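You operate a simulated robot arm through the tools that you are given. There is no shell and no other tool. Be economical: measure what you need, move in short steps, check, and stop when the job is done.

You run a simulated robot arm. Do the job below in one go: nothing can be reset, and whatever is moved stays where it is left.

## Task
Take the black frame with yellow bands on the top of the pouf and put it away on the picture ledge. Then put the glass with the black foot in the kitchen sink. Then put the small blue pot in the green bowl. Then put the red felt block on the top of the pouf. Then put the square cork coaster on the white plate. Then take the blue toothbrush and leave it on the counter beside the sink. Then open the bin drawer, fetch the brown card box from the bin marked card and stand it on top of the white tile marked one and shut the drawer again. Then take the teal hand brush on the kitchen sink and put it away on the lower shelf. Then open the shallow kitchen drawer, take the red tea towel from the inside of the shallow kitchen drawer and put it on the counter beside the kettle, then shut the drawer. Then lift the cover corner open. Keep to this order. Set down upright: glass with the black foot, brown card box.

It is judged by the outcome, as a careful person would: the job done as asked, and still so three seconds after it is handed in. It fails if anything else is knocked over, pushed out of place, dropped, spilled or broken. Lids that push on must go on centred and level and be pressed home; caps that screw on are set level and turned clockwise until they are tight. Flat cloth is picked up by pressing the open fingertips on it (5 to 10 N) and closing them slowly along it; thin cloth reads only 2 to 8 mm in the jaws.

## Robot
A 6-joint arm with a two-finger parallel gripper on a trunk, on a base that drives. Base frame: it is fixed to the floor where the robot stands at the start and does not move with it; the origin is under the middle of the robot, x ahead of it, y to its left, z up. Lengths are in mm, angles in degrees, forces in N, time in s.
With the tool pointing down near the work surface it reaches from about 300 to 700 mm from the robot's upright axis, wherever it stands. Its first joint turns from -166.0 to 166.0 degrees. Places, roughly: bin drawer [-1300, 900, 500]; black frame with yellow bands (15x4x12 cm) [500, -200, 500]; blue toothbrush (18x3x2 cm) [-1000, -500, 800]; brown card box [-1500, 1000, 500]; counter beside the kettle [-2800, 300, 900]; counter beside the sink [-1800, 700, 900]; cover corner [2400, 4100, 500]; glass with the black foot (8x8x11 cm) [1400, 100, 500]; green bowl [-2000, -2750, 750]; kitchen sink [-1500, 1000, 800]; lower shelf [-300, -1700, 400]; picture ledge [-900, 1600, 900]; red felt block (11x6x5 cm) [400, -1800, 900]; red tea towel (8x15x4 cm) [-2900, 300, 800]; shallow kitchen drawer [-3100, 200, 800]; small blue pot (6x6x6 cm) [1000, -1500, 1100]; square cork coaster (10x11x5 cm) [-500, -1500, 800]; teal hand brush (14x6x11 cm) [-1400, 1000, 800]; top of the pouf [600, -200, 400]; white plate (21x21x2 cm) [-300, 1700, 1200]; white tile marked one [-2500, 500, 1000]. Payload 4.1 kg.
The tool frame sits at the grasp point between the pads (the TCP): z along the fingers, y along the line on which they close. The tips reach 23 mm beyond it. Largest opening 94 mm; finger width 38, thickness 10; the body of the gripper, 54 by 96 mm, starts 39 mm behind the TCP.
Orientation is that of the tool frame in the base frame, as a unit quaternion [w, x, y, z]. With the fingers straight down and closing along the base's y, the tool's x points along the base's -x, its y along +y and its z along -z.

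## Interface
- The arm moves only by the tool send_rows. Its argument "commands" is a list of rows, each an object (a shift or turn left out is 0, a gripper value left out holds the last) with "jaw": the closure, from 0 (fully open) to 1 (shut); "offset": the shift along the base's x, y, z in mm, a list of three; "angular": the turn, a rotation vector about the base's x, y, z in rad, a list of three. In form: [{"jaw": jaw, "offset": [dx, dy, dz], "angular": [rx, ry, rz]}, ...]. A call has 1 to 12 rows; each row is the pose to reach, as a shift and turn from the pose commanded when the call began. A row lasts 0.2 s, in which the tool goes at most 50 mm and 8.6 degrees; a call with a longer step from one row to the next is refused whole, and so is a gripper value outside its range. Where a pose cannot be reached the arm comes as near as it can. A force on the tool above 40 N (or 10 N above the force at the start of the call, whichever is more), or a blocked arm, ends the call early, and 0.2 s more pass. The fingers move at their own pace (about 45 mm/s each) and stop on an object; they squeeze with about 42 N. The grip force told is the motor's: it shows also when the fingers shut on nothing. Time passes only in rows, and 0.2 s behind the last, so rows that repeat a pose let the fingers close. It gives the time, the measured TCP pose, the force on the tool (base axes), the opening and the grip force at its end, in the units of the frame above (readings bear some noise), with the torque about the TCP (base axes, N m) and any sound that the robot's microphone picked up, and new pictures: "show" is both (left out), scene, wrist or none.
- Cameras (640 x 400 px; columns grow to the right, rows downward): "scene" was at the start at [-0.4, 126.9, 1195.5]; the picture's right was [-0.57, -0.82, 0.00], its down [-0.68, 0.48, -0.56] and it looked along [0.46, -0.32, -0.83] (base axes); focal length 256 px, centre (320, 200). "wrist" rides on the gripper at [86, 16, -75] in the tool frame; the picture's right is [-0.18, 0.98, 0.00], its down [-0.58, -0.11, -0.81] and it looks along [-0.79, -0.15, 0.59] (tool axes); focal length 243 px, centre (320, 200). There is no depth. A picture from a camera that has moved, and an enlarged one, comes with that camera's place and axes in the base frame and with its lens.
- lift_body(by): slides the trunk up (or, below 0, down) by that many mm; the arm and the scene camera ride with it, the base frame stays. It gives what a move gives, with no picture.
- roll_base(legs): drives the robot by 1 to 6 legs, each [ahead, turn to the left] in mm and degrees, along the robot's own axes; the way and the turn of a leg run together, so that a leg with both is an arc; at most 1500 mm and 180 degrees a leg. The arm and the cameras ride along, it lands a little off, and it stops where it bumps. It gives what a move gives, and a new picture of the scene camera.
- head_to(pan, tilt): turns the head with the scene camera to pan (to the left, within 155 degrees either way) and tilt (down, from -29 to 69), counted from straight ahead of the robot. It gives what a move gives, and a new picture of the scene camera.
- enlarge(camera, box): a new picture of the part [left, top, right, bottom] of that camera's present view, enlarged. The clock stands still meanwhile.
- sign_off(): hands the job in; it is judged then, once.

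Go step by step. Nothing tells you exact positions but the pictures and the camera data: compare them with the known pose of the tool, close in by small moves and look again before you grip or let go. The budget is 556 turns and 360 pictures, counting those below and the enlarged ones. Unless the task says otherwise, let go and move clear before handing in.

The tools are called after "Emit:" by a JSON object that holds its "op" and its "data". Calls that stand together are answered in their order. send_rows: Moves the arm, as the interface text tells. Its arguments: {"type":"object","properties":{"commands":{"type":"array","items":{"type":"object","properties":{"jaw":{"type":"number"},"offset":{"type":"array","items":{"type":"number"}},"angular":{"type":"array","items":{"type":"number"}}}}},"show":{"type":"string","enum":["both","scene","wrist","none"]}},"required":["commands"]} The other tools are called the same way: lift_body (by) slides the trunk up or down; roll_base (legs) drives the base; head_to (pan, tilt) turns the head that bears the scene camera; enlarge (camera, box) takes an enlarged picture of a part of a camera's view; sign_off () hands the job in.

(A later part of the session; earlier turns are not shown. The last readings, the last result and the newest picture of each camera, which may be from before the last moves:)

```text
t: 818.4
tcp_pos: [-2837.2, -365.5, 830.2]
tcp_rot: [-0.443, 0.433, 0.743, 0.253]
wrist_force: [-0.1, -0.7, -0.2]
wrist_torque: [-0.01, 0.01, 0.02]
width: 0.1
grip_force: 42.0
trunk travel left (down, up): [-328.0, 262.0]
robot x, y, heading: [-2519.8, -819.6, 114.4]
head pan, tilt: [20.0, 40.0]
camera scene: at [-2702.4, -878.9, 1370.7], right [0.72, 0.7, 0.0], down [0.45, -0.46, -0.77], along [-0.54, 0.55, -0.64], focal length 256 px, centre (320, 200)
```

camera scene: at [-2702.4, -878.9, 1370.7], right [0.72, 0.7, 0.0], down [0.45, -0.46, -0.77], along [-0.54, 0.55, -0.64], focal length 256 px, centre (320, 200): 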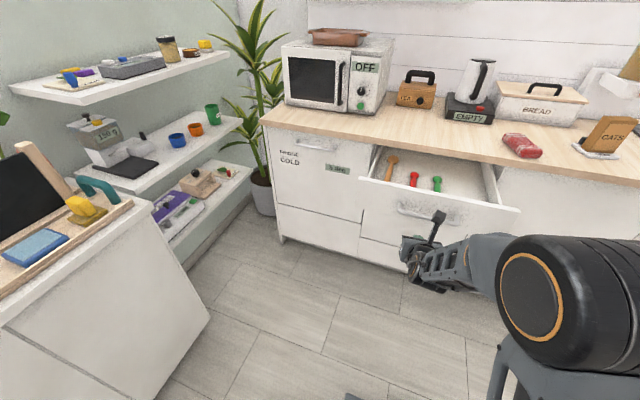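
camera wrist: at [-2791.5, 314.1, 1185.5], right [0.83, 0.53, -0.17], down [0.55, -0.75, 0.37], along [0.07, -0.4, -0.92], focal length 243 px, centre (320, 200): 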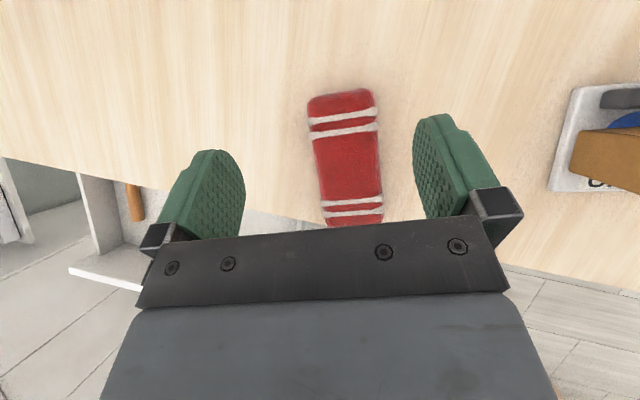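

Emit:
{"op": "roll_base", "data": {"legs": [[370, 0]]}}

```text
t: 820.7
tcp_pos: [-2988.6, -34.6, 831.9]
tcp_rot: [-0.445, 0.43, 0.745, 0.25]
wrist_force: [-0.2, 0.2, 0.1]
wrist_torque: [-0.01, 0.01, 0.0]
width: 0.2
grip_force: 42.1
trunk travel left (down, up): [-328.0, 262.0]
robot x, y, heading: [-2669.2, -481.9, 114.6]
head pan, tilt: [20.0, 40.0]
camera scene: at [-2853.1, -548.0, 1370.7], right [0.71, 0.7, 0.0], down [0.45, -0.46, -0.77], along [-0.54, 0.55, -0.64], focal length 256 px, centre (320, 200)
```

scene: 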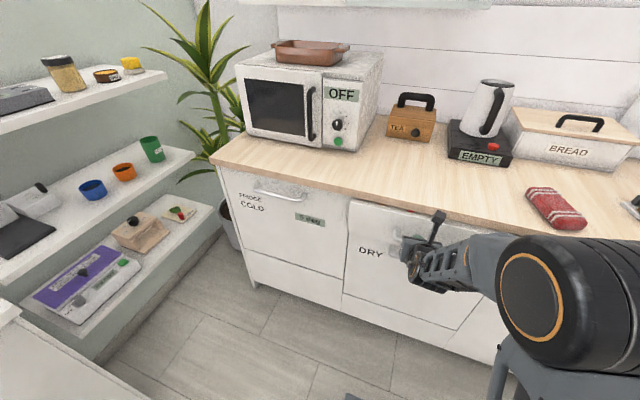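

Emit:
{"op": "roll_base", "data": {"legs": [[90, 0]]}}

Emit:
{"op": "enlarge", "data": {"camera": "scene", "box": [230, 150, 530, 340]}}

```text
t: 821.7
tcp_pos: [-3008.5, 5.2, 831.6]
tcp_rot: [-0.443, 0.432, 0.745, 0.25]
wrist_force: [14.7, -20.6, 20.1]
wrist_torque: [-0.26, -0.42, -0.28]
width: 0.0
grip_force: 42.1
trunk travel left (down, up): [-328.0, 262.0]
robot x, y, heading: [-2688.3, -440.7, 114.8]
head pan, tilt: [20.0, 40.0]
stopped in leg 1: the force on the tool passed its limit (the readings are from after the stop); the commanded pose is now the measured one
camera scene: at [-2871.7, -505.4, 1370.8], right [0.71, 0.7, 0.0], down [0.45, -0.46, -0.77], along [-0.54, 0.55, -0.64], focal length 256 px, centre (320, 200)
```

scene: 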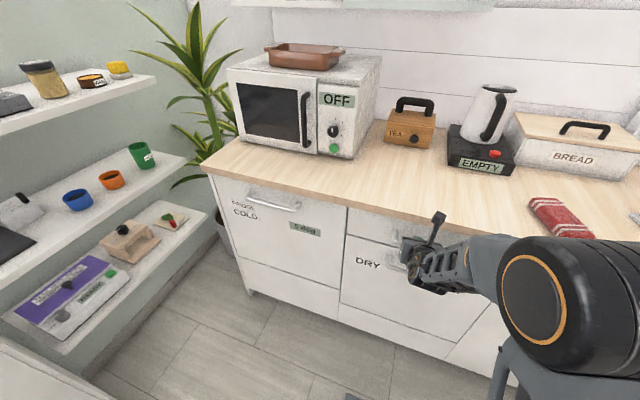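

```text
2.11 times, centred on (380, 245) of scene
camera zoom: at [-2871.7, -505.4, 1370.8], right [0.71, 0.7, 0.0], down [0.45, -0.46, -0.77], along [-0.54, 0.55, -0.64], focal length 539 px, centre (194, 105)
```

zoom: 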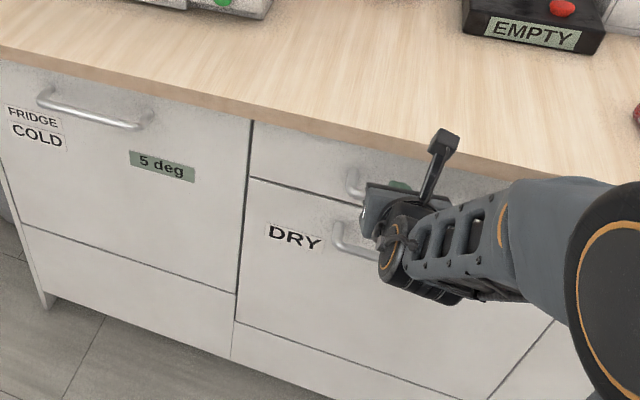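

The drawer is shut flush. Last: the cover corner in the far room. I back off, raise the arm and drive toward the doorway in stages.

Emit:
{"op": "roll_base", "data": {"legs": [[-260, 0]]}}

Emit:
{"op": "lift_body", "data": {"by": 200}}

Emit:
{"op": "roll_base", "data": {"legs": [[0, -85.9], [1300, 0], [1130, 0]]}}

```text
t: 823.6
tcp_pos: [-2898.9, -232.0, 828.9]
tcp_rot: [-0.441, 0.431, 0.747, 0.249]
wrist_force: [-0.5, -0.7, -0.6]
wrist_torque: [-0.01, 0.02, -0.03]
width: 0.2
grip_force: 42.3
trunk travel left (down, up): [-328.0, 262.0]
robot x, y, heading: [-2578.3, -679.9, 114.6]
head pan, tilt: [20.0, 40.0]
camera scene: at [-2764.0, -742.1, 1370.7], right [0.71, 0.7, 0.0], down [0.45, -0.46, -0.77], along [-0.54, 0.54, -0.64], focal length 256 px, centre (320, 200)
```

scene: 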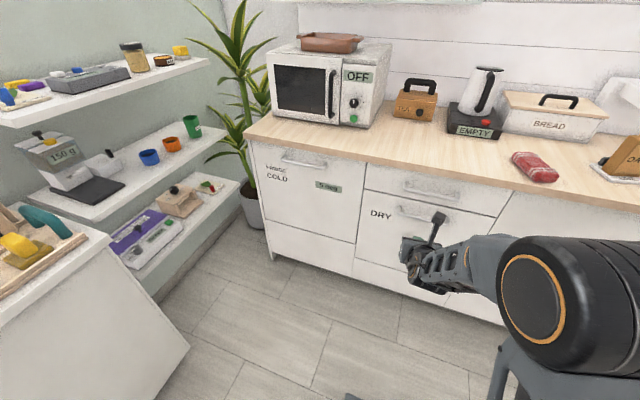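

```text
t: 825.7
tcp_pos: [-2900.4, -232.3, 1029.6]
tcp_rot: [-0.442, 0.43, 0.747, 0.248]
wrist_force: [1.3, -0.4, -0.4]
wrist_torque: [-0.03, -0.01, 0.02]
width: 0.0
grip_force: 41.5
trunk travel left (down, up): [-528.0, 62.0]
robot x, y, heading: [-2578.3, -680.9, 114.5]
head pan, tilt: [20.0, 40.0]
```

```text
t: 841.3
tcp_pos: [-36.9, 907.9, 1030.7]
tcp_rot: [-0.157, 0.822, 0.259, 0.482]
wrist_force: [0.7, -0.4, 0.3]
wrist_torque: [0.0, -0.01, -0.02]
width: 0.1
grip_force: 41.9
trunk travel left (down, up): [-528.0, 62.0]
robot x, y, heading: [-451.9, 553.2, 29.3]
head pan, tilt: [20.0, 40.0]
camera scene: at [-532.0, 731.4, 1570.7], right [0.76, -0.65, 0.0], down [-0.42, -0.49, -0.77], along [0.5, 0.58, -0.64], focal length 256 px, centre (320, 200)
```

scene: 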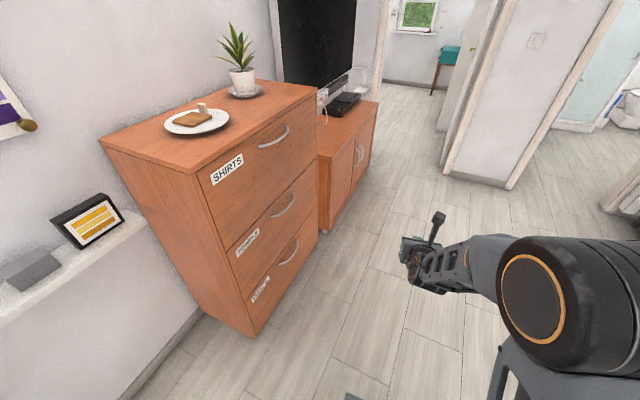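

Emit:
{"op": "roll_base", "data": {"legs": [[0, 7.1], [860, 0], [800, 0], [0, -12]]}}

Emit:
{"op": "head_to", "data": {"pan": 5, "tilt": 20}}

```text
t: 851.1
tcp_pos: [1299.9, 1862.5, 1030.1]
tcp_rot: [-0.138, 0.832, 0.226, 0.488]
wrist_force: [-0.6, -1.8, -0.2]
wrist_torque: [0.01, 0.0, 0.0]
width: 0.0
grip_force: 41.6
trunk travel left (down, up): [-528.0, 62.0]
robot x, y, heading: [853.5, 1539.8, 25.3]
head pan, tilt: [20.0, 40.0]
camera scene: at [791.4, 1726.0, 1570.8], right [0.71, -0.71, 0.0], down [-0.45, -0.46, -0.77], along [0.54, 0.54, -0.64], focal length 256 px, centre (320, 200)
```

scene: 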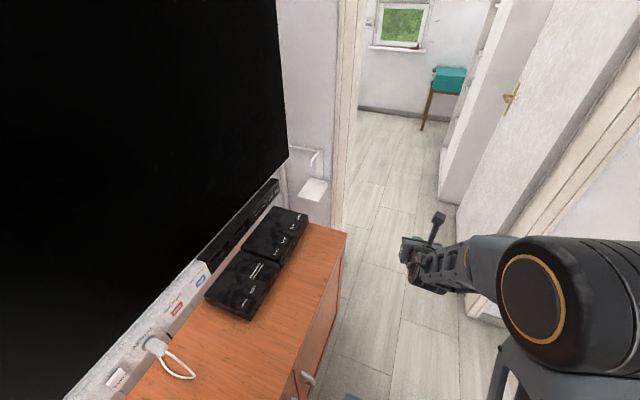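

```text
t: 851.9
tcp_pos: [1299.0, 1863.7, 1028.6]
tcp_rot: [-0.139, 0.832, 0.227, 0.488]
wrist_force: [-0.6, 1.0, 0.0]
wrist_torque: [-0.03, 0.01, 0.0]
width: 0.0
grip_force: 42.3
trunk travel left (down, up): [-528.0, 62.0]
robot x, y, heading: [851.8, 1540.5, 25.1]
head pan, tilt: [5.0, 20.0]
camera scene: at [811.7, 1712.7, 1602.1], right [0.5, -0.86, 0.0], down [-0.3, -0.17, -0.94], along [0.81, 0.47, -0.34], focal length 256 px, centre (320, 200)
```

scene: 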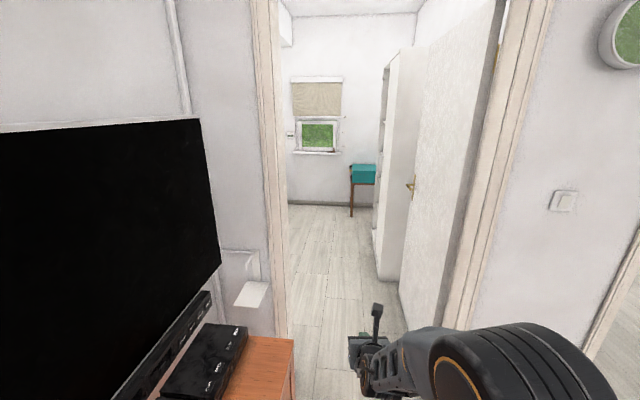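

Emit:
{"op": "roll_base", "data": {"legs": [[0, 2], [1200, 0]]}}

Emit:
{"op": "head_to", "data": {"pan": 50, "tilt": 30}}

```text
t: 858.3
tcp_pos: [2362.7, 2400.7, 1029.9]
tcp_rot: [-0.141, 0.83, 0.231, 0.487]
wrist_force: [-0.3, 0.2, 0.7]
wrist_torque: [0.03, 0.0, 0.01]
width: 0.0
grip_force: 42.3
trunk travel left (down, up): [-528.0, 62.0]
robot x, y, heading: [1922.9, 2069.5, 25.9]
head pan, tilt: [5.0, 20.0]
camera scene: at [1877.5, 2244.3, 1602.1], right [0.51, -0.86, 0.0], down [-0.29, -0.18, -0.94], along [0.81, 0.48, -0.34], focal length 256 px, centre (320, 200)
```

scene: 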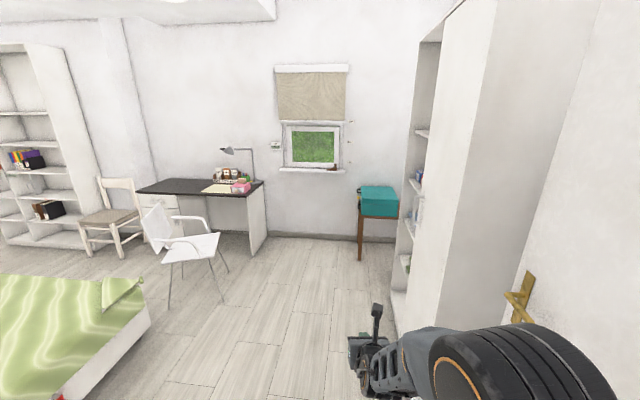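

```text
t: 859.4
tcp_pos: [2362.4, 2401.5, 1029.8]
tcp_rot: [-0.142, 0.83, 0.232, 0.486]
wrist_force: [-0.9, -0.3, 0.6]
wrist_torque: [0.0, -0.01, 0.01]
width: 0.0
grip_force: 42.0
trunk travel left (down, up): [-528.0, 62.0]
robot x, y, heading: [1925.5, 2067.5, 25.8]
head pan, tilt: [50.0, 30.0]
camera scene: at [1819.6, 2284.2, 1586.1], right [0.97, -0.25, 0.0], down [-0.12, -0.48, -0.87], along [0.21, 0.84, -0.5], focal length 256 px, centre (320, 200)
```

scene: 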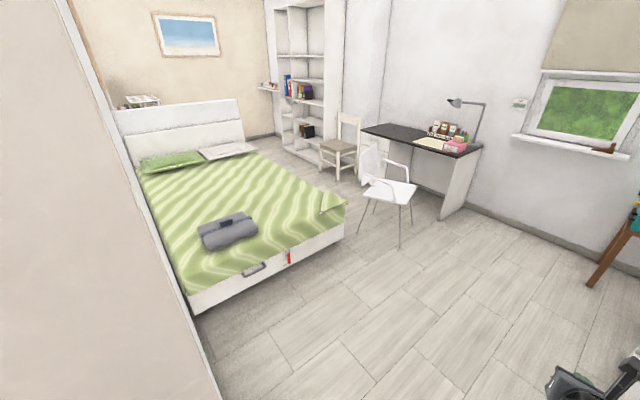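

Emit:
{"op": "enlarge", "data": {"camera": "scene", "box": [180, 140, 380, 290]}}

```text
2.67 times, centred on (280, 215) of scene
camera zoom: at [1819.6, 2284.2, 1586.1], right [0.97, -0.25, 0.0], down [-0.12, -0.48, -0.87], along [0.21, 0.84, -0.5], focal length 683 px, centre (427, 160)
```

zoom: 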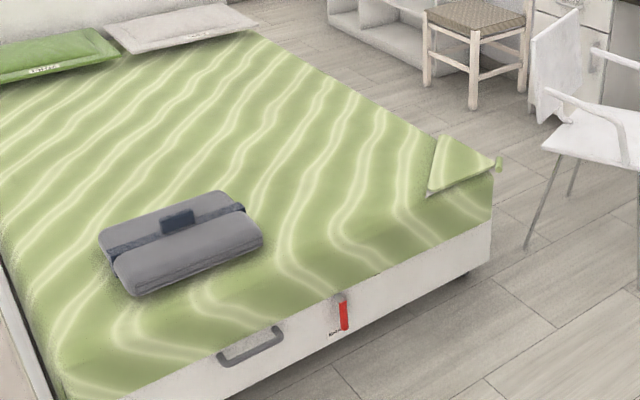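

A green cover with a triangular corner flap and a small tab at the bed's corner. I drive to the bed's foot near that corner.

Emit:
{"op": "roll_base", "data": {"legs": [[0, -1.5], [1230, 0], [0, 90], [780, 0]]}}

Emit:
{"op": "head_to", "data": {"pan": -5, "tilt": 35}}

```text
t: 864.0
tcp_pos: [3088.1, 2674.3, 1029.1]
tcp_rot: [-0.113, 0.842, 0.188, 0.493]
wrist_force: [0.3, -0.9, 0.3]
wrist_torque: [0.03, 0.0, -0.01]
width: 0.1
grip_force: 41.5
trunk travel left (down, up): [-528.0, 62.0]
robot x, y, heading: [2614.9, 2405.6, 8.9]
head pan, tilt: [50.0, 30.0]
stopped in leg 2: the robot was blocked; the commanded pose is now the measured one
camera scene: at [2574.6, 2639.6, 1586.1], right [0.86, -0.51, 0.0], down [-0.26, -0.43, -0.87], along [0.45, 0.74, -0.5], focal length 256 px, centre (320, 200)
```

scene: 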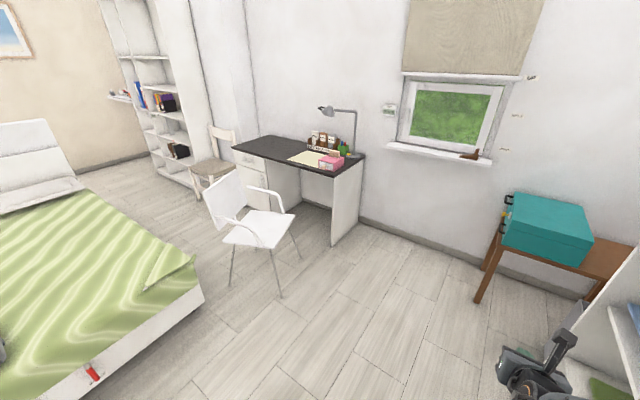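

```text
t: 865.3
tcp_pos: [3089.8, 2673.3, 1029.7]
tcp_rot: [-0.114, 0.842, 0.188, 0.493]
wrist_force: [-0.1, 0.2, 0.0]
wrist_torque: [-0.03, 0.01, 0.03]
width: 0.0
grip_force: 42.1
trunk travel left (down, up): [-528.0, 62.0]
robot x, y, heading: [2614.5, 2407.2, 8.9]
head pan, tilt: [-5.0, 35.0]
camera scene: at [2616.3, 2568.8, 1578.3], right [0.07, -1.0, 0.0], down [-0.57, -0.04, -0.82], along [0.82, 0.06, -0.57], focal length 256 px, centre (320, 200)
```

scene: 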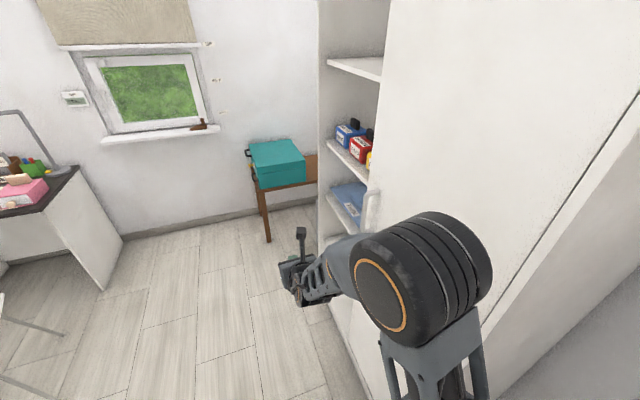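

Emit:
{"op": "roll_base", "data": {"legs": [[-200, 0], [0, 66.7]]}}

```text
t: 869.8
tcp_pos: [2358.9, 2919.6, 1028.6]
tcp_rot: [-0.365, 0.601, 0.619, 0.35]
wrist_force: [-0.2, -0.4, 0.3]
wrist_torque: [0.02, 0.0, 0.02]
width: 0.1
grip_force: 42.2
trunk travel left (down, up): [-528.0, 62.0]
robot x, y, heading: [2412.8, 2376.9, 75.5]
head pan, tilt: [-5.0, 35.0]
camera scene: at [2269.6, 2442.7, 1578.3], right [0.94, -0.33, 0.0], down [-0.19, -0.54, -0.82], along [0.27, 0.77, -0.57], focal length 256 px, centre (320, 200)
```

scene: 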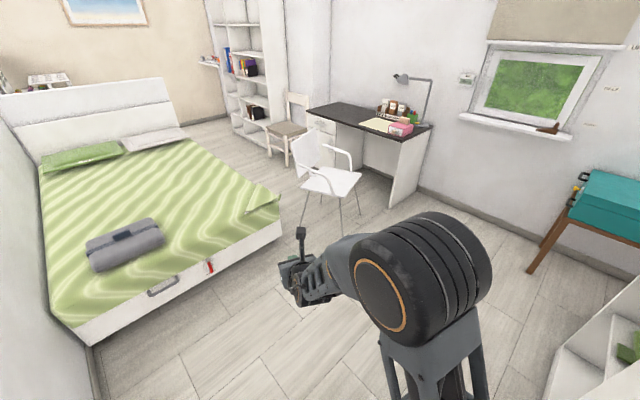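

Emit:
{"op": "roll_base", "data": {"legs": [[0, 10.4], [850, 0], [0, 10]]}}

Emit:
{"op": "lift_body", "data": {"by": -150}}

Emit:
{"op": "head_to", "data": {"pan": 5, "tilt": 45}}

```text
t: 875.6
tcp_pos: [2211.8, 3687.2, 1029.6]
tcp_rot: [-0.424, 0.474, 0.721, 0.275]
wrist_force: [-0.4, -0.6, -0.8]
wrist_torque: [-0.03, -0.01, 0.0]
width: 0.0
grip_force: 41.8
trunk travel left (down, up): [-528.0, 62.0]
robot x, y, heading: [2464.7, 3204.0, 97.0]
head pan, tilt: [-5.0, 35.0]
camera scene: at [2305.1, 3210.7, 1578.3], right [1.0, 0.04, 0.0], down [0.02, -0.57, -0.82], along [-0.03, 0.82, -0.57], focal length 256 px, centre (320, 200)
```

scene: 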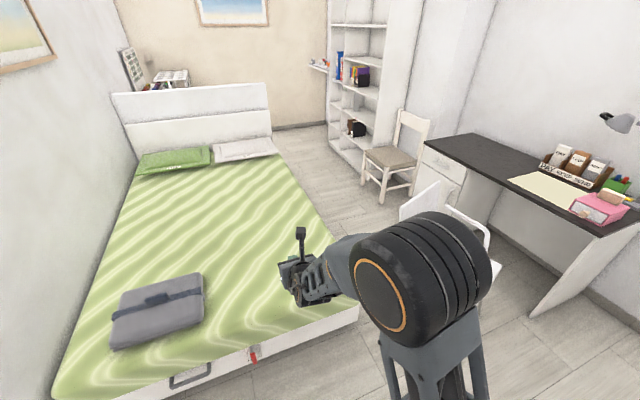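

```text
t: 877.3
tcp_pos: [2212.6, 3687.5, 879.7]
tcp_rot: [-0.424, 0.475, 0.72, 0.276]
wrist_force: [-0.1, 0.4, -0.1]
wrist_torque: [0.02, -0.02, 0.01]
width: 0.0
grip_force: 42.7
trunk travel left (down, up): [-378.0, 212.0]
robot x, y, heading: [2467.1, 3198.6, 97.3]
head pan, tilt: [-5.0, 35.0]
```

```text
t: 878.0
tcp_pos: [2213.5, 3687.4, 879.7]
tcp_rot: [-0.424, 0.475, 0.72, 0.275]
wrist_force: [0.0, -0.8, -0.4]
wrist_torque: [0.0, 0.01, 0.01]
width: 0.1
grip_force: 41.8
trunk travel left (down, up): [-378.0, 212.0]
robot x, y, heading: [2470.1, 3202.4, 97.1]
head pan, tilt: [5.0, 45.0]
camera scene: at [2291.6, 3202.4, 1413.5], right [0.98, 0.21, 0.0], down [0.15, -0.69, -0.71], along [-0.15, 0.69, -0.71], focal length 256 px, centre (320, 200)
```

scene: 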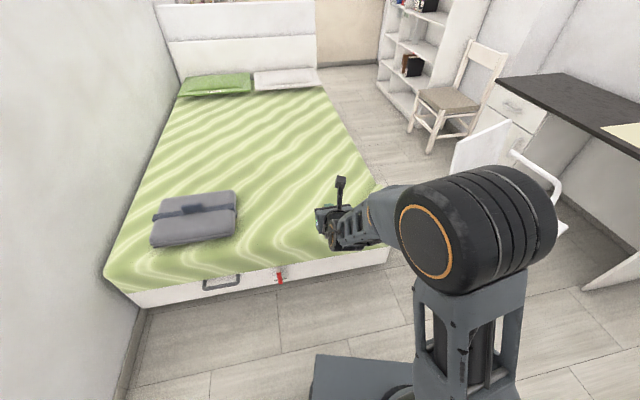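

Emit:
{"op": "send_rows", "data": {"commands": [{"offset": [-40, -10, 0]}, {"offset": [-80, -20, 0]}, {"offset": [-120, -30, 0]}, {"offset": [-160, -45, 0]}, {"offset": [-190, -60, 0]}], "show": "scene"}}

```text
t: 879.2
tcp_pos: [2024.0, 3627.4, 879.5]
tcp_rot: [-0.423, 0.475, 0.721, 0.275]
wrist_force: [1.0, 0.2, -0.3]
wrist_torque: [0.01, -0.01, 0.0]
width: 0.0
grip_force: 42.2
trunk travel left (down, up): [-378.0, 212.0]
robot x, y, heading: [2466.4, 3199.6, 97.1]
head pan, tilt: [5.0, 45.0]
camera scene: at [2291.4, 3202.4, 1413.4], right [0.98, 0.21, 0.0], down [0.15, -0.69, -0.71], along [-0.15, 0.69, -0.71], focal length 256 px, centre (320, 200)
```

scene: 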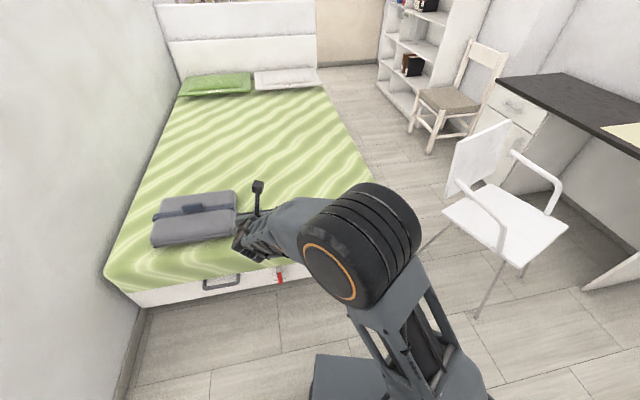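

Emit:
{"op": "send_rows", "data": {"commands": [{"offset": [48, 2, 0]}, {"offset": [96, 4, 0]}, {"offset": [144, 6, 0]}, {"offset": [192, 8, 0]}, {"offset": [240, 10, 0]}, {"offset": [288, 12, 0]}, {"offset": [336, 14, 0]}, {"offset": [384, 16, 0]}, {"offset": [432, 18, 0]}, {"offset": [480, 20, 0]}, {"offset": [528, 20, 0]}, {"offset": [576, 20, 0]}], "show": "scene"}}

```text
t: 881.9
tcp_pos: [2294.1, 3620.6, 948.8]
tcp_rot: [-0.41, 0.485, 0.716, 0.289]
wrist_force: [0.4, 0.1, 0.0]
wrist_torque: [0.01, 0.0, 0.02]
width: 0.0
grip_force: 41.6
out of reach, approached as far as the arm can: row 5, 6, 7, 8, 9, 10, 11, 12
trunk travel left (down, up): [-378.0, 212.0]
robot x, y, heading: [2465.9, 3201.2, 97.4]
head pan, tilt: [5.0, 45.0]
camera scene: at [2290.1, 3203.4, 1413.2], right [0.98, 0.21, 0.0], down [0.15, -0.69, -0.71], along [-0.15, 0.69, -0.71], focal length 256 px, centre (320, 200)
```

scene: 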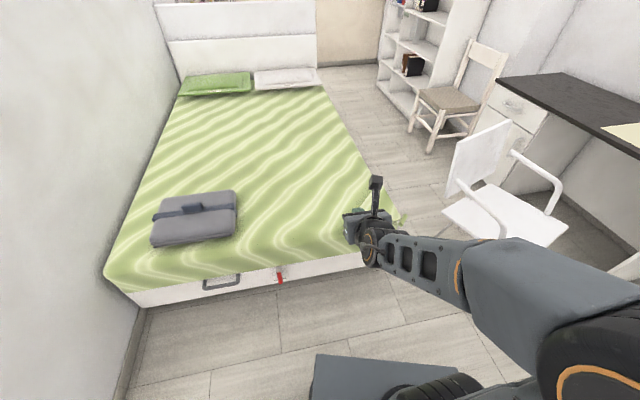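

Emit:
{"op": "enlarge", "data": {"camera": "scene", "box": [320, 160, 440, 260]}}

Emit:
{"op": "enlarge", "data": {"camera": "wrist", "box": [0, 0, 640, 400]}}

```text
4.00 times, centred on (380, 210) of scene
camera zoom: at [2290.1, 3203.4, 1413.2], right [0.98, 0.21, 0.0], down [0.15, -0.69, -0.71], along [-0.15, 0.69, -0.71], focal length 1024 px, centre (80, 160)
```

zoom: 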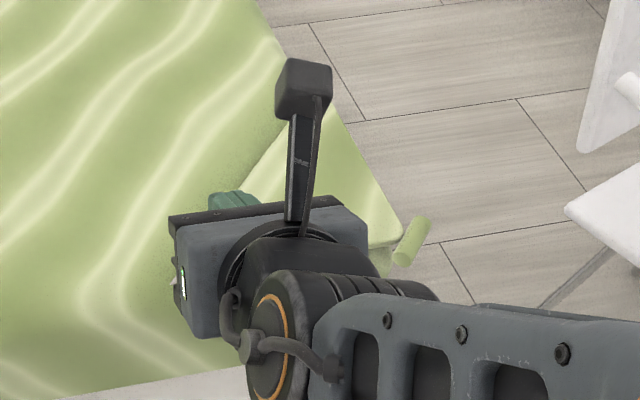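

```text
1.00 times, centred on (320, 200) of wrist
camera zoom: at [2314.8, 3605.5, 1060.9], right [0.95, 0.27, -0.14], down [0.26, -0.96, -0.1], along [-0.17, 0.06, -0.98], focal length 243 px, centre (320, 200)
```

zoom: 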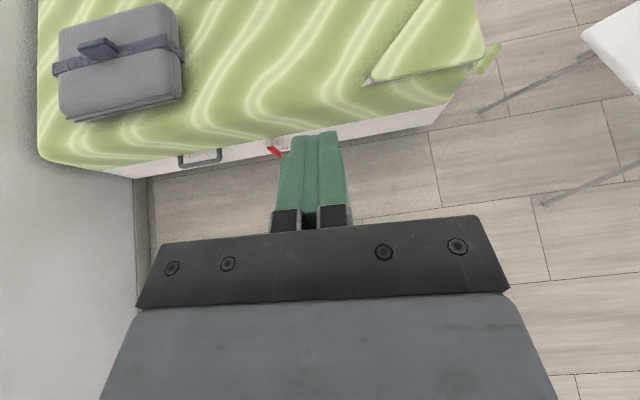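

The flap has a little cylindrical handle at (2503,4046,~500), parallel to its diagonal hinge. I bring the tool vertical to see whether the arm allows it.

Emit:
{"op": "send_rows", "data": {"commands": [{"offset": [0, 15, 0], "angular": [-0.1225, -0.0464, 0]}, {"offset": [0, 30, 0], "angular": [-0.245, -0.0928, 0]}, {"offset": [0, 45, 0], "angular": [-0.3675, -0.1392, 0]}, {"offset": [0, 60, 0], "angular": [-0.49, -0.1856, 0]}, {"offset": [0, 75, 0], "angular": [-0.6125, -0.232, 0]}, {"offset": [0, 90, 0], "angular": [-0.735, -0.2784, 0]}, {"offset": [0, 100, 0], "angular": [-0.8575, -0.3248, 0]}, {"offset": [0, 100, 0], "angular": [-0.98, -0.3712, 0]}, {"offset": [0, 100, 0], "angular": [-0.984, -0.372, 0]}], "show": "scene"}}

```text
t: 883.9
tcp_pos: [2308.6, 3705.5, 914.1]
tcp_rot: [-0.095, 0.557, 0.822, -0.074]
wrist_force: [0.6, -0.9, -0.6]
wrist_torque: [0.01, 0.0, 0.04]
width: 0.0
grip_force: 42.1
out of reach, approached as far as the arm can: row 1, 3, 4, 5, 6, 7, 8, 9
trunk travel left (down, up): [-378.0, 212.0]
robot x, y, heading: [2469.9, 3201.1, 96.9]
head pan, tilt: [5.0, 45.0]
camera scene: at [2291.4, 3202.5, 1413.4], right [0.98, 0.21, 0.0], down [0.15, -0.69, -0.71], along [-0.15, 0.69, -0.71], focal length 256 px, centre (320, 200)
```

scene: 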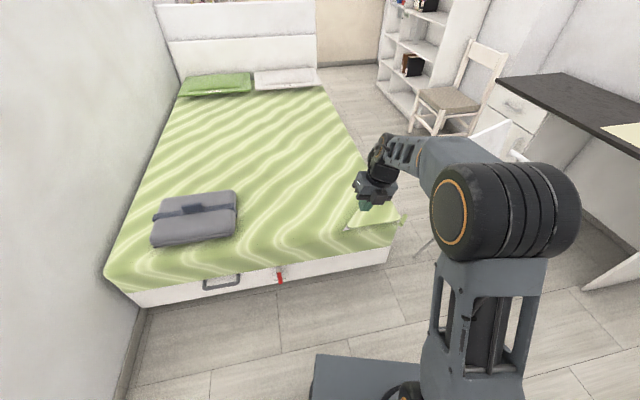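

The forearm roll is again at its stop. I unwind it properly: swing the hand left–up–forward–down, clear above the bed.

Emit:
{"op": "lift_body", "data": {"by": 200}}

Emit:
{"op": "send_rows", "data": {"commands": [{"angular": [-0.044, 0.138, 0]}, {"angular": [-0.088, 0.276, 0]}, {"angular": [-0.132, 0.414, 0]}, {"angular": [-0.176, 0.552, 0]}, {"angular": [-0.22, 0.69, 0]}, {"angular": [-0.264, 0.828, 0]}, {"angular": [-0.308, 0.966, 0]}, {"angular": [-0.352, 1.104, 0]}, {"angular": [-0.396, 1.242, 0]}, {"angular": [-0.44, 1.38, 0]}], "show": "scene"}}

```text
t: 886.0
tcp_pos: [2309.3, 3705.8, 1112.5]
tcp_rot: [-0.095, 0.557, 0.822, -0.074]
wrist_force: [-0.5, 0.5, 0.2]
wrist_torque: [0.0, 0.0, 0.01]
width: 0.0
grip_force: 41.9
trunk travel left (down, up): [-578.0, 12.0]
robot x, y, heading: [2465.6, 3203.0, 97.0]
head pan, tilt: [5.0, 45.0]
```

```text
t: 888.2
tcp_pos: [2309.7, 3705.4, 1112.8]
tcp_rot: [0.48, -0.389, -0.54, 0.572]
wrist_force: [0.5, 0.1, -0.6]
wrist_torque: [0.01, 0.01, -0.01]
width: 0.0
grip_force: 42.4
trunk travel left (down, up): [-578.0, 12.0]
robot x, y, heading: [2463.6, 3204.1, 97.0]
head pan, tilt: [5.0, 45.0]
camera scene: at [2291.5, 3202.6, 1613.5], right [0.98, 0.21, 0.0], down [0.15, -0.69, -0.71], along [-0.15, 0.69, -0.71], focal length 256 px, centre (320, 200)
```

scene: 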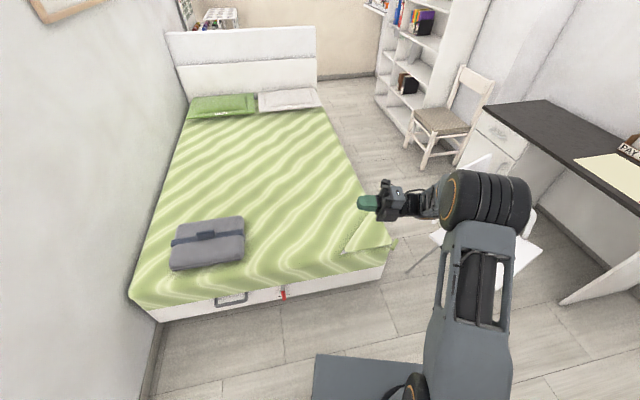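

Emit:
{"op": "send_rows", "data": {"commands": [{"angular": [-0.044, 0.138, 0]}, {"angular": [-0.088, 0.276, 0]}, {"angular": [-0.132, 0.414, 0]}, {"angular": [-0.176, 0.552, 0]}, {"angular": [-0.22, 0.69, 0]}, {"angular": [-0.264, 0.828, 0]}, {"angular": [-0.308, 0.966, 0]}, {"angular": [-0.352, 1.104, 0]}, {"angular": [-0.396, 1.242, 0]}, {"angular": [-0.44, 1.38, 0]}], "show": "scene"}}

```text
t: 890.4
tcp_pos: [2272.4, 3815.4, 1006.9]
tcp_rot: [0.621, -0.04, 0.021, 0.783]
wrist_force: [0.3, -0.6, 0.7]
wrist_torque: [-0.01, 0.01, 0.0]
width: 0.0
grip_force: 41.7
out of reach, approached as far as the arm can: row 3, 4, 5, 6, 7, 8, 9, 10
trunk travel left (down, up): [-578.0, 12.0]
robot x, y, heading: [2467.1, 3203.7, 97.2]
head pan, tilt: [5.0, 45.0]
camera scene: at [2291.4, 3202.3, 1613.4], right [0.98, 0.21, 0.0], down [0.15, -0.69, -0.71], along [-0.15, 0.69, -0.71], focal length 256 px, centre (320, 200)
```

scene: 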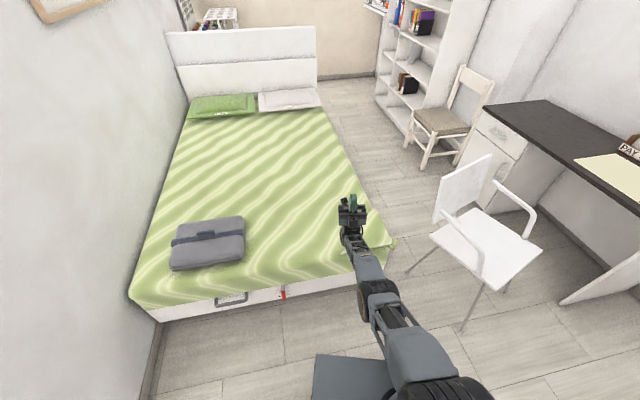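

Emit:
{"op": "send_rows", "data": {"commands": [{"offset": [0, 0, 10], "angular": [-0.135, -0.043, 0]}, {"offset": [0, 0, 20], "angular": [-0.27, -0.086, 0]}, {"offset": [0, 0, 30], "angular": [-0.405, -0.129, 0]}, {"offset": [0, 0, 40], "angular": [-0.54, -0.172, 0]}, {"offset": [0, 0, 50], "angular": [-0.675, -0.215, 0]}, {"offset": [0, 0, 60], "angular": [-0.81, -0.258, 0]}, {"offset": [0, 0, 70], "angular": [-0.945, -0.301, 0]}, {"offset": [0, 0, 80], "angular": [-1.08, -0.344, 0]}, {"offset": [0, 0, 90], "angular": [-1.215, -0.387, 0]}, {"offset": [0, 0, 100], "angular": [-1.35, -0.43, 0]}, {"offset": [0, 0, 100], "angular": [-1.485, -0.473, 0]}], "show": "none"}}

Emit:
{"op": "send_rows", "data": {"commands": [{"offset": [3, -10, 0], "angular": [-0.135, -0.043, 0]}, {"offset": [6, -20, 0], "angular": [-0.27, -0.086, 0]}, {"offset": [9, -30, 0], "angular": [-0.405, -0.129, 0]}, {"offset": [12, -40, 0], "angular": [-0.54, -0.172, 0]}, {"offset": [15, -50, 0], "angular": [-0.675, -0.215, 0]}, {"offset": [18, -60, 0], "angular": [-0.81, -0.258, 0]}, {"offset": [21, -70, 0], "angular": [-0.945, -0.301, 0]}, {"offset": [24, -80, 0], "angular": [-1.08, -0.344, 0]}, {"offset": [24, -80, 0], "angular": [-1.215, -0.387, 0]}, {"offset": [24, -80, 0], "angular": [-1.35, -0.43, 0]}, {"offset": [24, -80, 0], "angular": [-1.485, -0.473, 0]}], "show": "scene"}}

```text
t: 892.8
tcp_pos: [2232.2, 3971.0, 821.5]
tcp_rot: [-0.426, 0.602, -0.401, -0.543]
wrist_force: [-0.2, 0.8, -0.1]
wrist_torque: [0.02, 0.03, 0.01]
width: 0.0
grip_force: 42.2
out of reach, approached as far as the arm can: row 1, 2, 3, 4, 5, 6, 7, 8, 9, 10, 11
trunk travel left (down, up): [-578.0, 12.0]
robot x, y, heading: [2461.6, 3203.8, 97.3]
head pan, tilt: [5.0, 45.0]
```

```text
t: 895.2
tcp_pos: [2259.8, 3854.0, 830.9]
tcp_rot: [0.002, 0.83, -0.558, -0.004]
wrist_force: [0.3, 0.2, -0.1]
wrist_torque: [0.0, 0.03, -0.06]
width: 0.0
grip_force: 41.9
out of reach, approached as far as the arm can: row 1, 2, 3, 4, 11
trunk travel left (down, up): [-578.0, 12.0]
robot x, y, heading: [2460.2, 3204.4, 97.0]
head pan, tilt: [5.0, 45.0]
camera scene: at [2292.0, 3201.0, 1613.5], right [0.98, 0.21, 0.0], down [0.15, -0.69, -0.71], along [-0.15, 0.69, -0.71], focal length 256 px, centre (320, 200)
```

scene: 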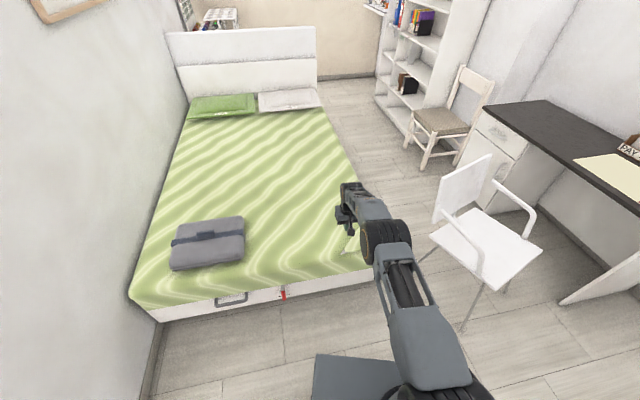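

The wrist is back in its normal branch (tool exactly vertical). I drive up close to the bed's foot by the corner.

Emit:
{"op": "roll_base", "data": {"legs": [[0, -12.6], [340, 0]]}}

Emit:
{"op": "send_rows", "data": {"commands": [{"offset": [20, -20, 20], "angular": [0, 0, -0.06]}, {"offset": [40, -40, 40], "angular": [0, 0, -0.12]}, {"offset": [60, -60, 60], "angular": [0, 0, -0.18]}, {"offset": [80, -80, 60], "angular": [0, 0, -0.24]}, {"offset": [100, -100, 60], "angular": [0, 0, -0.3]}, {"offset": [120, -120, 60], "angular": [0, 0, -0.36]}, {"offset": [140, -140, 60], "angular": [0, 0, -0.42]}, {"offset": [150, -160, 60], "angular": [0, 0, -0.48]}, {"offset": [160, -180, 60], "angular": [0, 0, -0.51]}], "show": "both"}}

```text
t: 898.2
tcp_pos: [2443.1, 4223.5, 830.4]
tcp_rot: [0.002, 0.762, -0.648, -0.004]
wrist_force: [0.6, 0.2, 0.1]
wrist_torque: [0.01, -0.01, 0.0]
width: 0.0
grip_force: 42.2
trunk travel left (down, up): [-578.0, 12.0]
robot x, y, heading: [2499.7, 3541.8, 84.2]
head pan, tilt: [5.0, 45.0]
camera scene: at [2329.3, 3582.1, 1613.4], right [1.0, -0.01, 0.0], down [-0.01, -0.71, -0.71], along [0.01, 0.71, -0.71], focal length 256 px, centre (320, 200)
```

scene: 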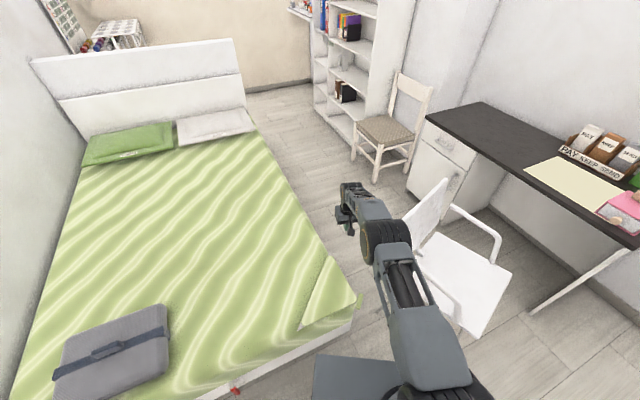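

```text
t: 900.2
tcp_pos: [2603.3, 4041.5, 890.6]
tcp_rot: [0.0, -0.573, 0.819, 0.005]
wrist_force: [-0.6, -0.3, 0.0]
wrist_torque: [0.01, 0.0, -0.01]
width: 0.0
grip_force: 42.4
trunk travel left (down, up): [-578.0, 12.0]
robot x, y, heading: [2496.9, 3541.5, 84.2]
head pan, tilt: [5.0, 45.0]
camera scene: at [2329.5, 3581.4, 1613.5], right [1.0, -0.01, 0.0], down [-0.01, -0.71, -0.71], along [0.01, 0.71, -0.71], focal length 256 px, centre (320, 200)
camera wrist: at [2560.1, 3965.2, 965.5], right [-0.86, 0.51, 0.01], down [0.31, 0.5, 0.81], along [0.41, 0.7, -0.59], focal length 243 px, centre (320, 200)
```

scene: 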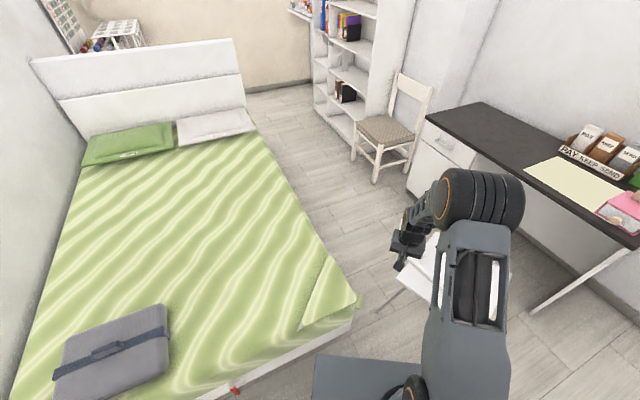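
wrist: 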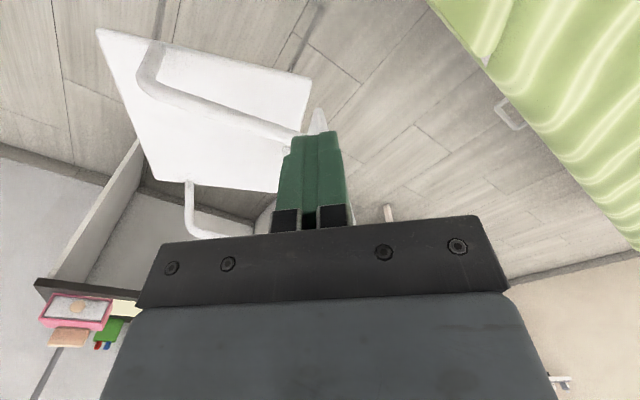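

Emit:
{"op": "enlarge", "data": {"camera": "scene", "box": [280, 240, 400, 350]}}

```text
3.64 times, centred on (340, 295) of scene
camera zoom: at [2329.5, 3581.4, 1613.5], right [1.0, -0.01, 0.0], down [-0.01, -0.71, -0.71], along [0.01, 0.71, -0.71], focal length 931 px, centre (247, -146)
```

zoom: 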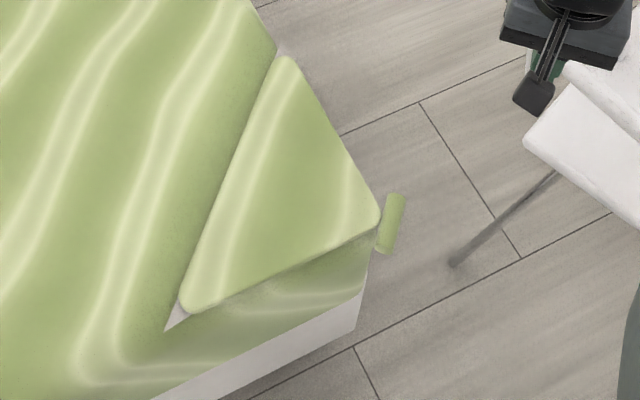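

Emit:
{"op": "roll_base", "data": {"legs": [[115, 0]]}}

Emit:
{"op": "send_rows", "data": {"commands": [{"offset": [0, -20, 0], "angular": [0.0462, 0.1225, 0], "jaw": 0.35}, {"offset": [0, -40, 0], "angular": [0.0924, 0.245, 0]}, {"offset": [0, -60, 0], "angular": [0.1386, 0.3675, 0]}, {"offset": [0, -80, 0], "angular": [0.1848, 0.49, 0]}, {"offset": [0, -100, 0], "angular": [0.231, 0.6125, 0]}, {"offset": [0, -110, 0], "angular": [0.277, 0.735, 0]}, {"offset": [0, -110, 0], "angular": [0.277, 0.735, 0]}], "show": "both"}}

```text
t: 901.5
tcp_pos: [2615.8, 4159.3, 890.7]
tcp_rot: [-0.001, -0.575, 0.818, 0.005]
wrist_force: [0.1, 0.2, -0.1]
wrist_torque: [-0.06, 0.03, 0.01]
width: 0.0
grip_force: 42.6
trunk travel left (down, up): [-578.0, 12.0]
robot x, y, heading: [2508.8, 3661.5, 84.4]
head pan, tilt: [5.0, 45.0]
camera scene: at [2341.2, 3698.9, 1613.5], right [1.0, -0.01, 0.0], down [-0.01, -0.71, -0.71], along [0.01, 0.71, -0.71], focal length 256 px, centre (320, 200)
```

scene: 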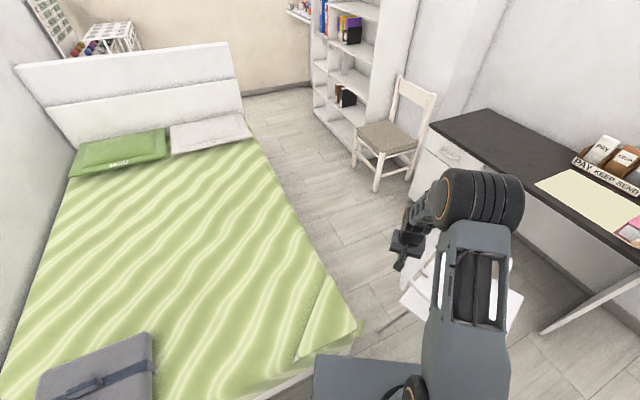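

```text
t: 903.1
tcp_pos: [2615.2, 4051.3, 889.9]
tcp_rot: [-0.216, -0.528, 0.756, 0.321]
wrist_force: [0.0, 0.4, 0.4]
wrist_torque: [-0.02, 0.0, 0.0]
width: 61.2
grip_force: 0.1
trunk travel left (down, up): [-578.0, 12.0]
robot x, y, heading: [2508.9, 3654.1, 84.0]
head pan, tilt: [5.0, 45.0]
camera scene: at [2341.2, 3698.0, 1613.5], right [1.0, -0.01, 0.0], down [-0.01, -0.71, -0.71], along [0.01, 0.71, -0.71], focal length 256 px, centre (320, 200)
camera wrist: at [2623.4, 3953.2, 952.6], right [-0.58, 0.4, 0.7], down [0.81, 0.31, 0.49], along [-0.02, 0.86, -0.51], focal length 243 px, centre (320, 200)
```

scene: 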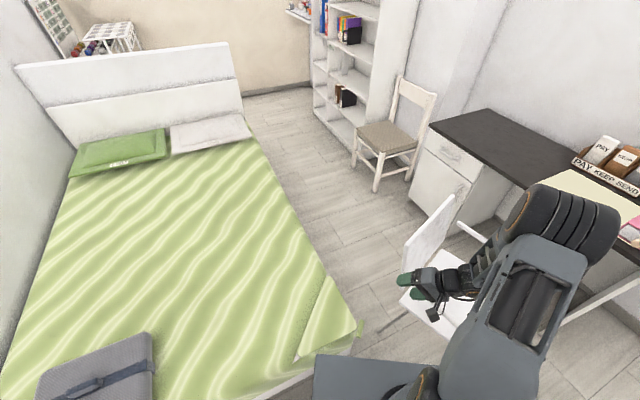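
wrist: 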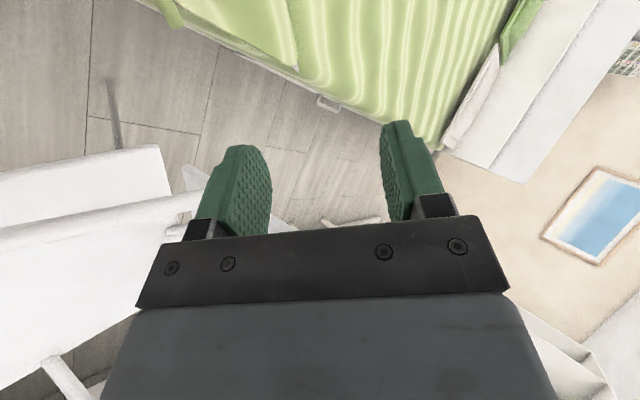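

Emit:
{"op": "send_rows", "data": {"commands": [{"offset": [-15, -4, -10]}, {"offset": [-30, -8, -20]}], "show": "none"}}

Emit:
{"op": "lift_body", "data": {"by": -300}}

Emit:
{"op": "head_to", "data": {"pan": 0, "tilt": 50}}

Emit:
{"op": "enlarge", "data": {"camera": "wrist", "box": [0, 0, 640, 400]}}

```text
t: 903.7
tcp_pos: [2585.2, 4040.3, 869.5]
tcp_rot: [-0.216, -0.529, 0.756, 0.32]
wrist_force: [0.4, 1.1, -0.5]
wrist_torque: [0.0, -0.03, 0.0]
width: 60.8
grip_force: 0.1
trunk travel left (down, up): [-578.0, 12.0]
robot x, y, heading: [2512.0, 3660.7, 84.4]
head pan, tilt: [5.0, 45.0]
```

```text
t: 906.7
tcp_pos: [2586.1, 4040.6, 569.1]
tcp_rot: [-0.215, -0.529, 0.755, 0.321]
wrist_force: [-0.3, 0.1, 0.0]
wrist_torque: [0.01, 0.0, 0.01]
width: 61.1
grip_force: 0.1
trunk travel left (down, up): [-278.0, 312.0]
robot x, y, heading: [2511.9, 3657.8, 84.4]
head pan, tilt: [5.0, 45.0]
```

```text
t: 907.3
tcp_pos: [2585.3, 4041.7, 569.3]
tcp_rot: [-0.216, -0.53, 0.755, 0.321]
wrist_force: [0.3, -0.3, 0.4]
wrist_torque: [0.01, 0.02, 0.01]
width: 61.3
grip_force: 0.0
trunk travel left (down, up): [-278.0, 312.0]
robot x, y, heading: [2509.9, 3657.9, 84.5]
head pan, tilt: [0.0, 50.0]
camera scene: at [2347.8, 3693.3, 1306.6], right [1.0, -0.1, 0.0], down [-0.08, -0.76, -0.64], along [0.06, 0.64, -0.77], focal length 256 px, centre (320, 200)
```

scene: 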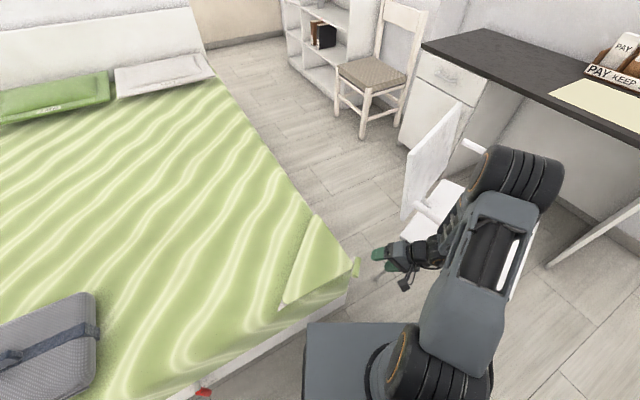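

```text
1.00 times, centred on (320, 200) of wrist
camera zoom: at [2593.7, 3944.4, 632.5], right [-0.58, 0.4, 0.7], down [0.81, 0.31, 0.49], along [-0.02, 0.86, -0.51], focal length 243 px, centre (320, 200)
```

zoom: 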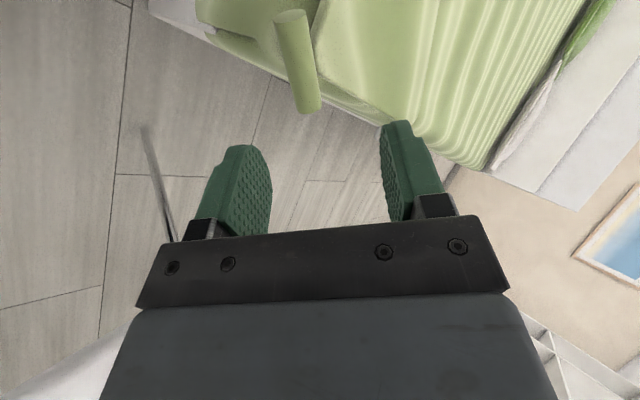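

Emit:
{"op": "send_rows", "data": {"commands": [{"offset": [-15, 6, -24], "jaw": 0.4}, {"offset": [-30, 12, -48]}, {"offset": [-45, 18, -71]}, {"offset": [-45, 18, -71]}], "show": "wrist"}}

```text
t: 908.3
tcp_pos: [2540.5, 4059.7, 497.9]
tcp_rot: [-0.216, -0.529, 0.755, 0.321]
wrist_force: [0.5, 0.0, 0.0]
wrist_torque: [-0.02, 0.0, 0.04]
width: 56.3
grip_force: 0.1
trunk travel left (down, up): [-278.0, 312.0]
robot x, y, heading: [2513.0, 3660.6, 84.5]
head pan, tilt: [0.0, 50.0]
camera wrist: at [2548.3, 3963.2, 561.8], right [-0.58, 0.4, 0.7], down [0.81, 0.31, 0.5], along [-0.02, 0.86, -0.51], focal length 243 px, centre (320, 200)
```

wrist: 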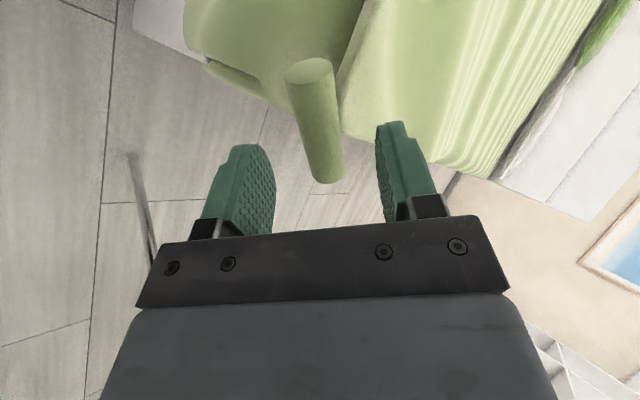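

Emit:
{"op": "send_rows", "data": {"commands": [{"offset": [-10, 4, -11]}, {"offset": [-20, 8, -21]}, {"offset": [-28, 10.8, -29.5]}, {"offset": [-32, 12.3, -33.6]}, {"offset": [-32, 12.3, -33.6]}], "show": "both"}}

```text
t: 909.4
tcp_pos: [2510.0, 4073.4, 467.2]
tcp_rot: [-0.214, -0.528, 0.754, 0.327]
wrist_force: [7.9, -8.8, 24.3]
wrist_torque: [-0.06, 1.06, 0.58]
width: 60.6
grip_force: 5.1
trunk travel left (down, up): [-278.0, 312.0]
robot x, y, heading: [2512.3, 3657.0, 83.9]
head pan, tilt: [0.0, 50.0]
stopped in row 5: the force on the tool passed its limit (the readings are from after the stop); the commanded pose is now the measured one
camera scene: at [2348.6, 3692.1, 1306.8], right [0.99, -0.1, 0.0], down [-0.08, -0.76, -0.64], along [0.07, 0.64, -0.77], focal length 256 px, centre (320, 200)
camera wrist: at [2518.8, 3975.7, 529.5], right [-0.58, 0.4, 0.71], down [0.81, 0.31, 0.49], along [-0.02, 0.87, -0.5], focal length 243 px, centre (320, 200)
```

scene: 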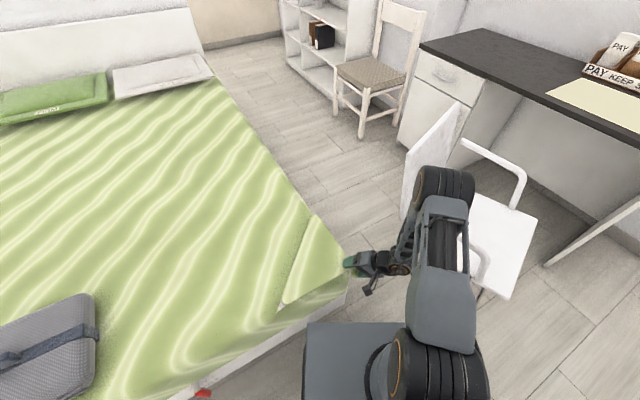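
wrist: 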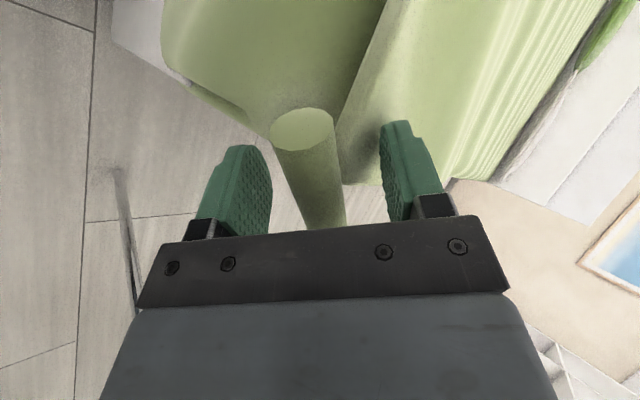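

Emit:
{"op": "send_rows", "data": {"commands": [{"offset": [3, -1, 4]}, {"offset": [3, -1, 4], "jaw": 0.55}, {"offset": [3, -1, 4], "jaw": 0.7}, {"offset": [3, -1, 4], "jaw": 0.85}, {"offset": [3, -1, 4], "jaw": 1}, {"offset": [3, -1, 4], "jaw": 1}], "show": "wrist"}}

```text
t: 910.6
tcp_pos: [2509.8, 4074.2, 473.1]
tcp_rot: [-0.219, -0.526, 0.752, 0.332]
wrist_force: [-12.9, -1.9, 38.4]
wrist_torque: [-0.76, 2.23, -0.29]
width: 38.6
grip_force: 34.5
trunk travel left (down, up): [-278.0, 312.0]
robot x, y, heading: [2511.3, 3658.5, 84.2]
head pan, tilt: [0.0, 50.0]
stopped in row 6: the force on the tool passed its limit (the readings are from after the stop); the commanded pose is now the measured one
camera wrist: at [2518.9, 3976.5, 535.6], right [-0.57, 0.39, 0.72], down [0.82, 0.3, 0.48], along [-0.03, 0.87, -0.5], focal length 243 px, centre (320, 200)
```

wrist: 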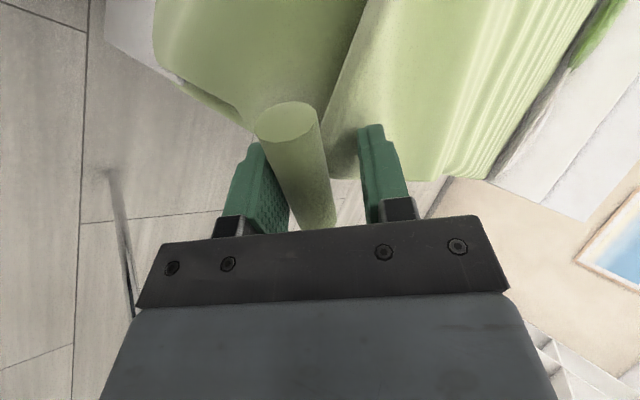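

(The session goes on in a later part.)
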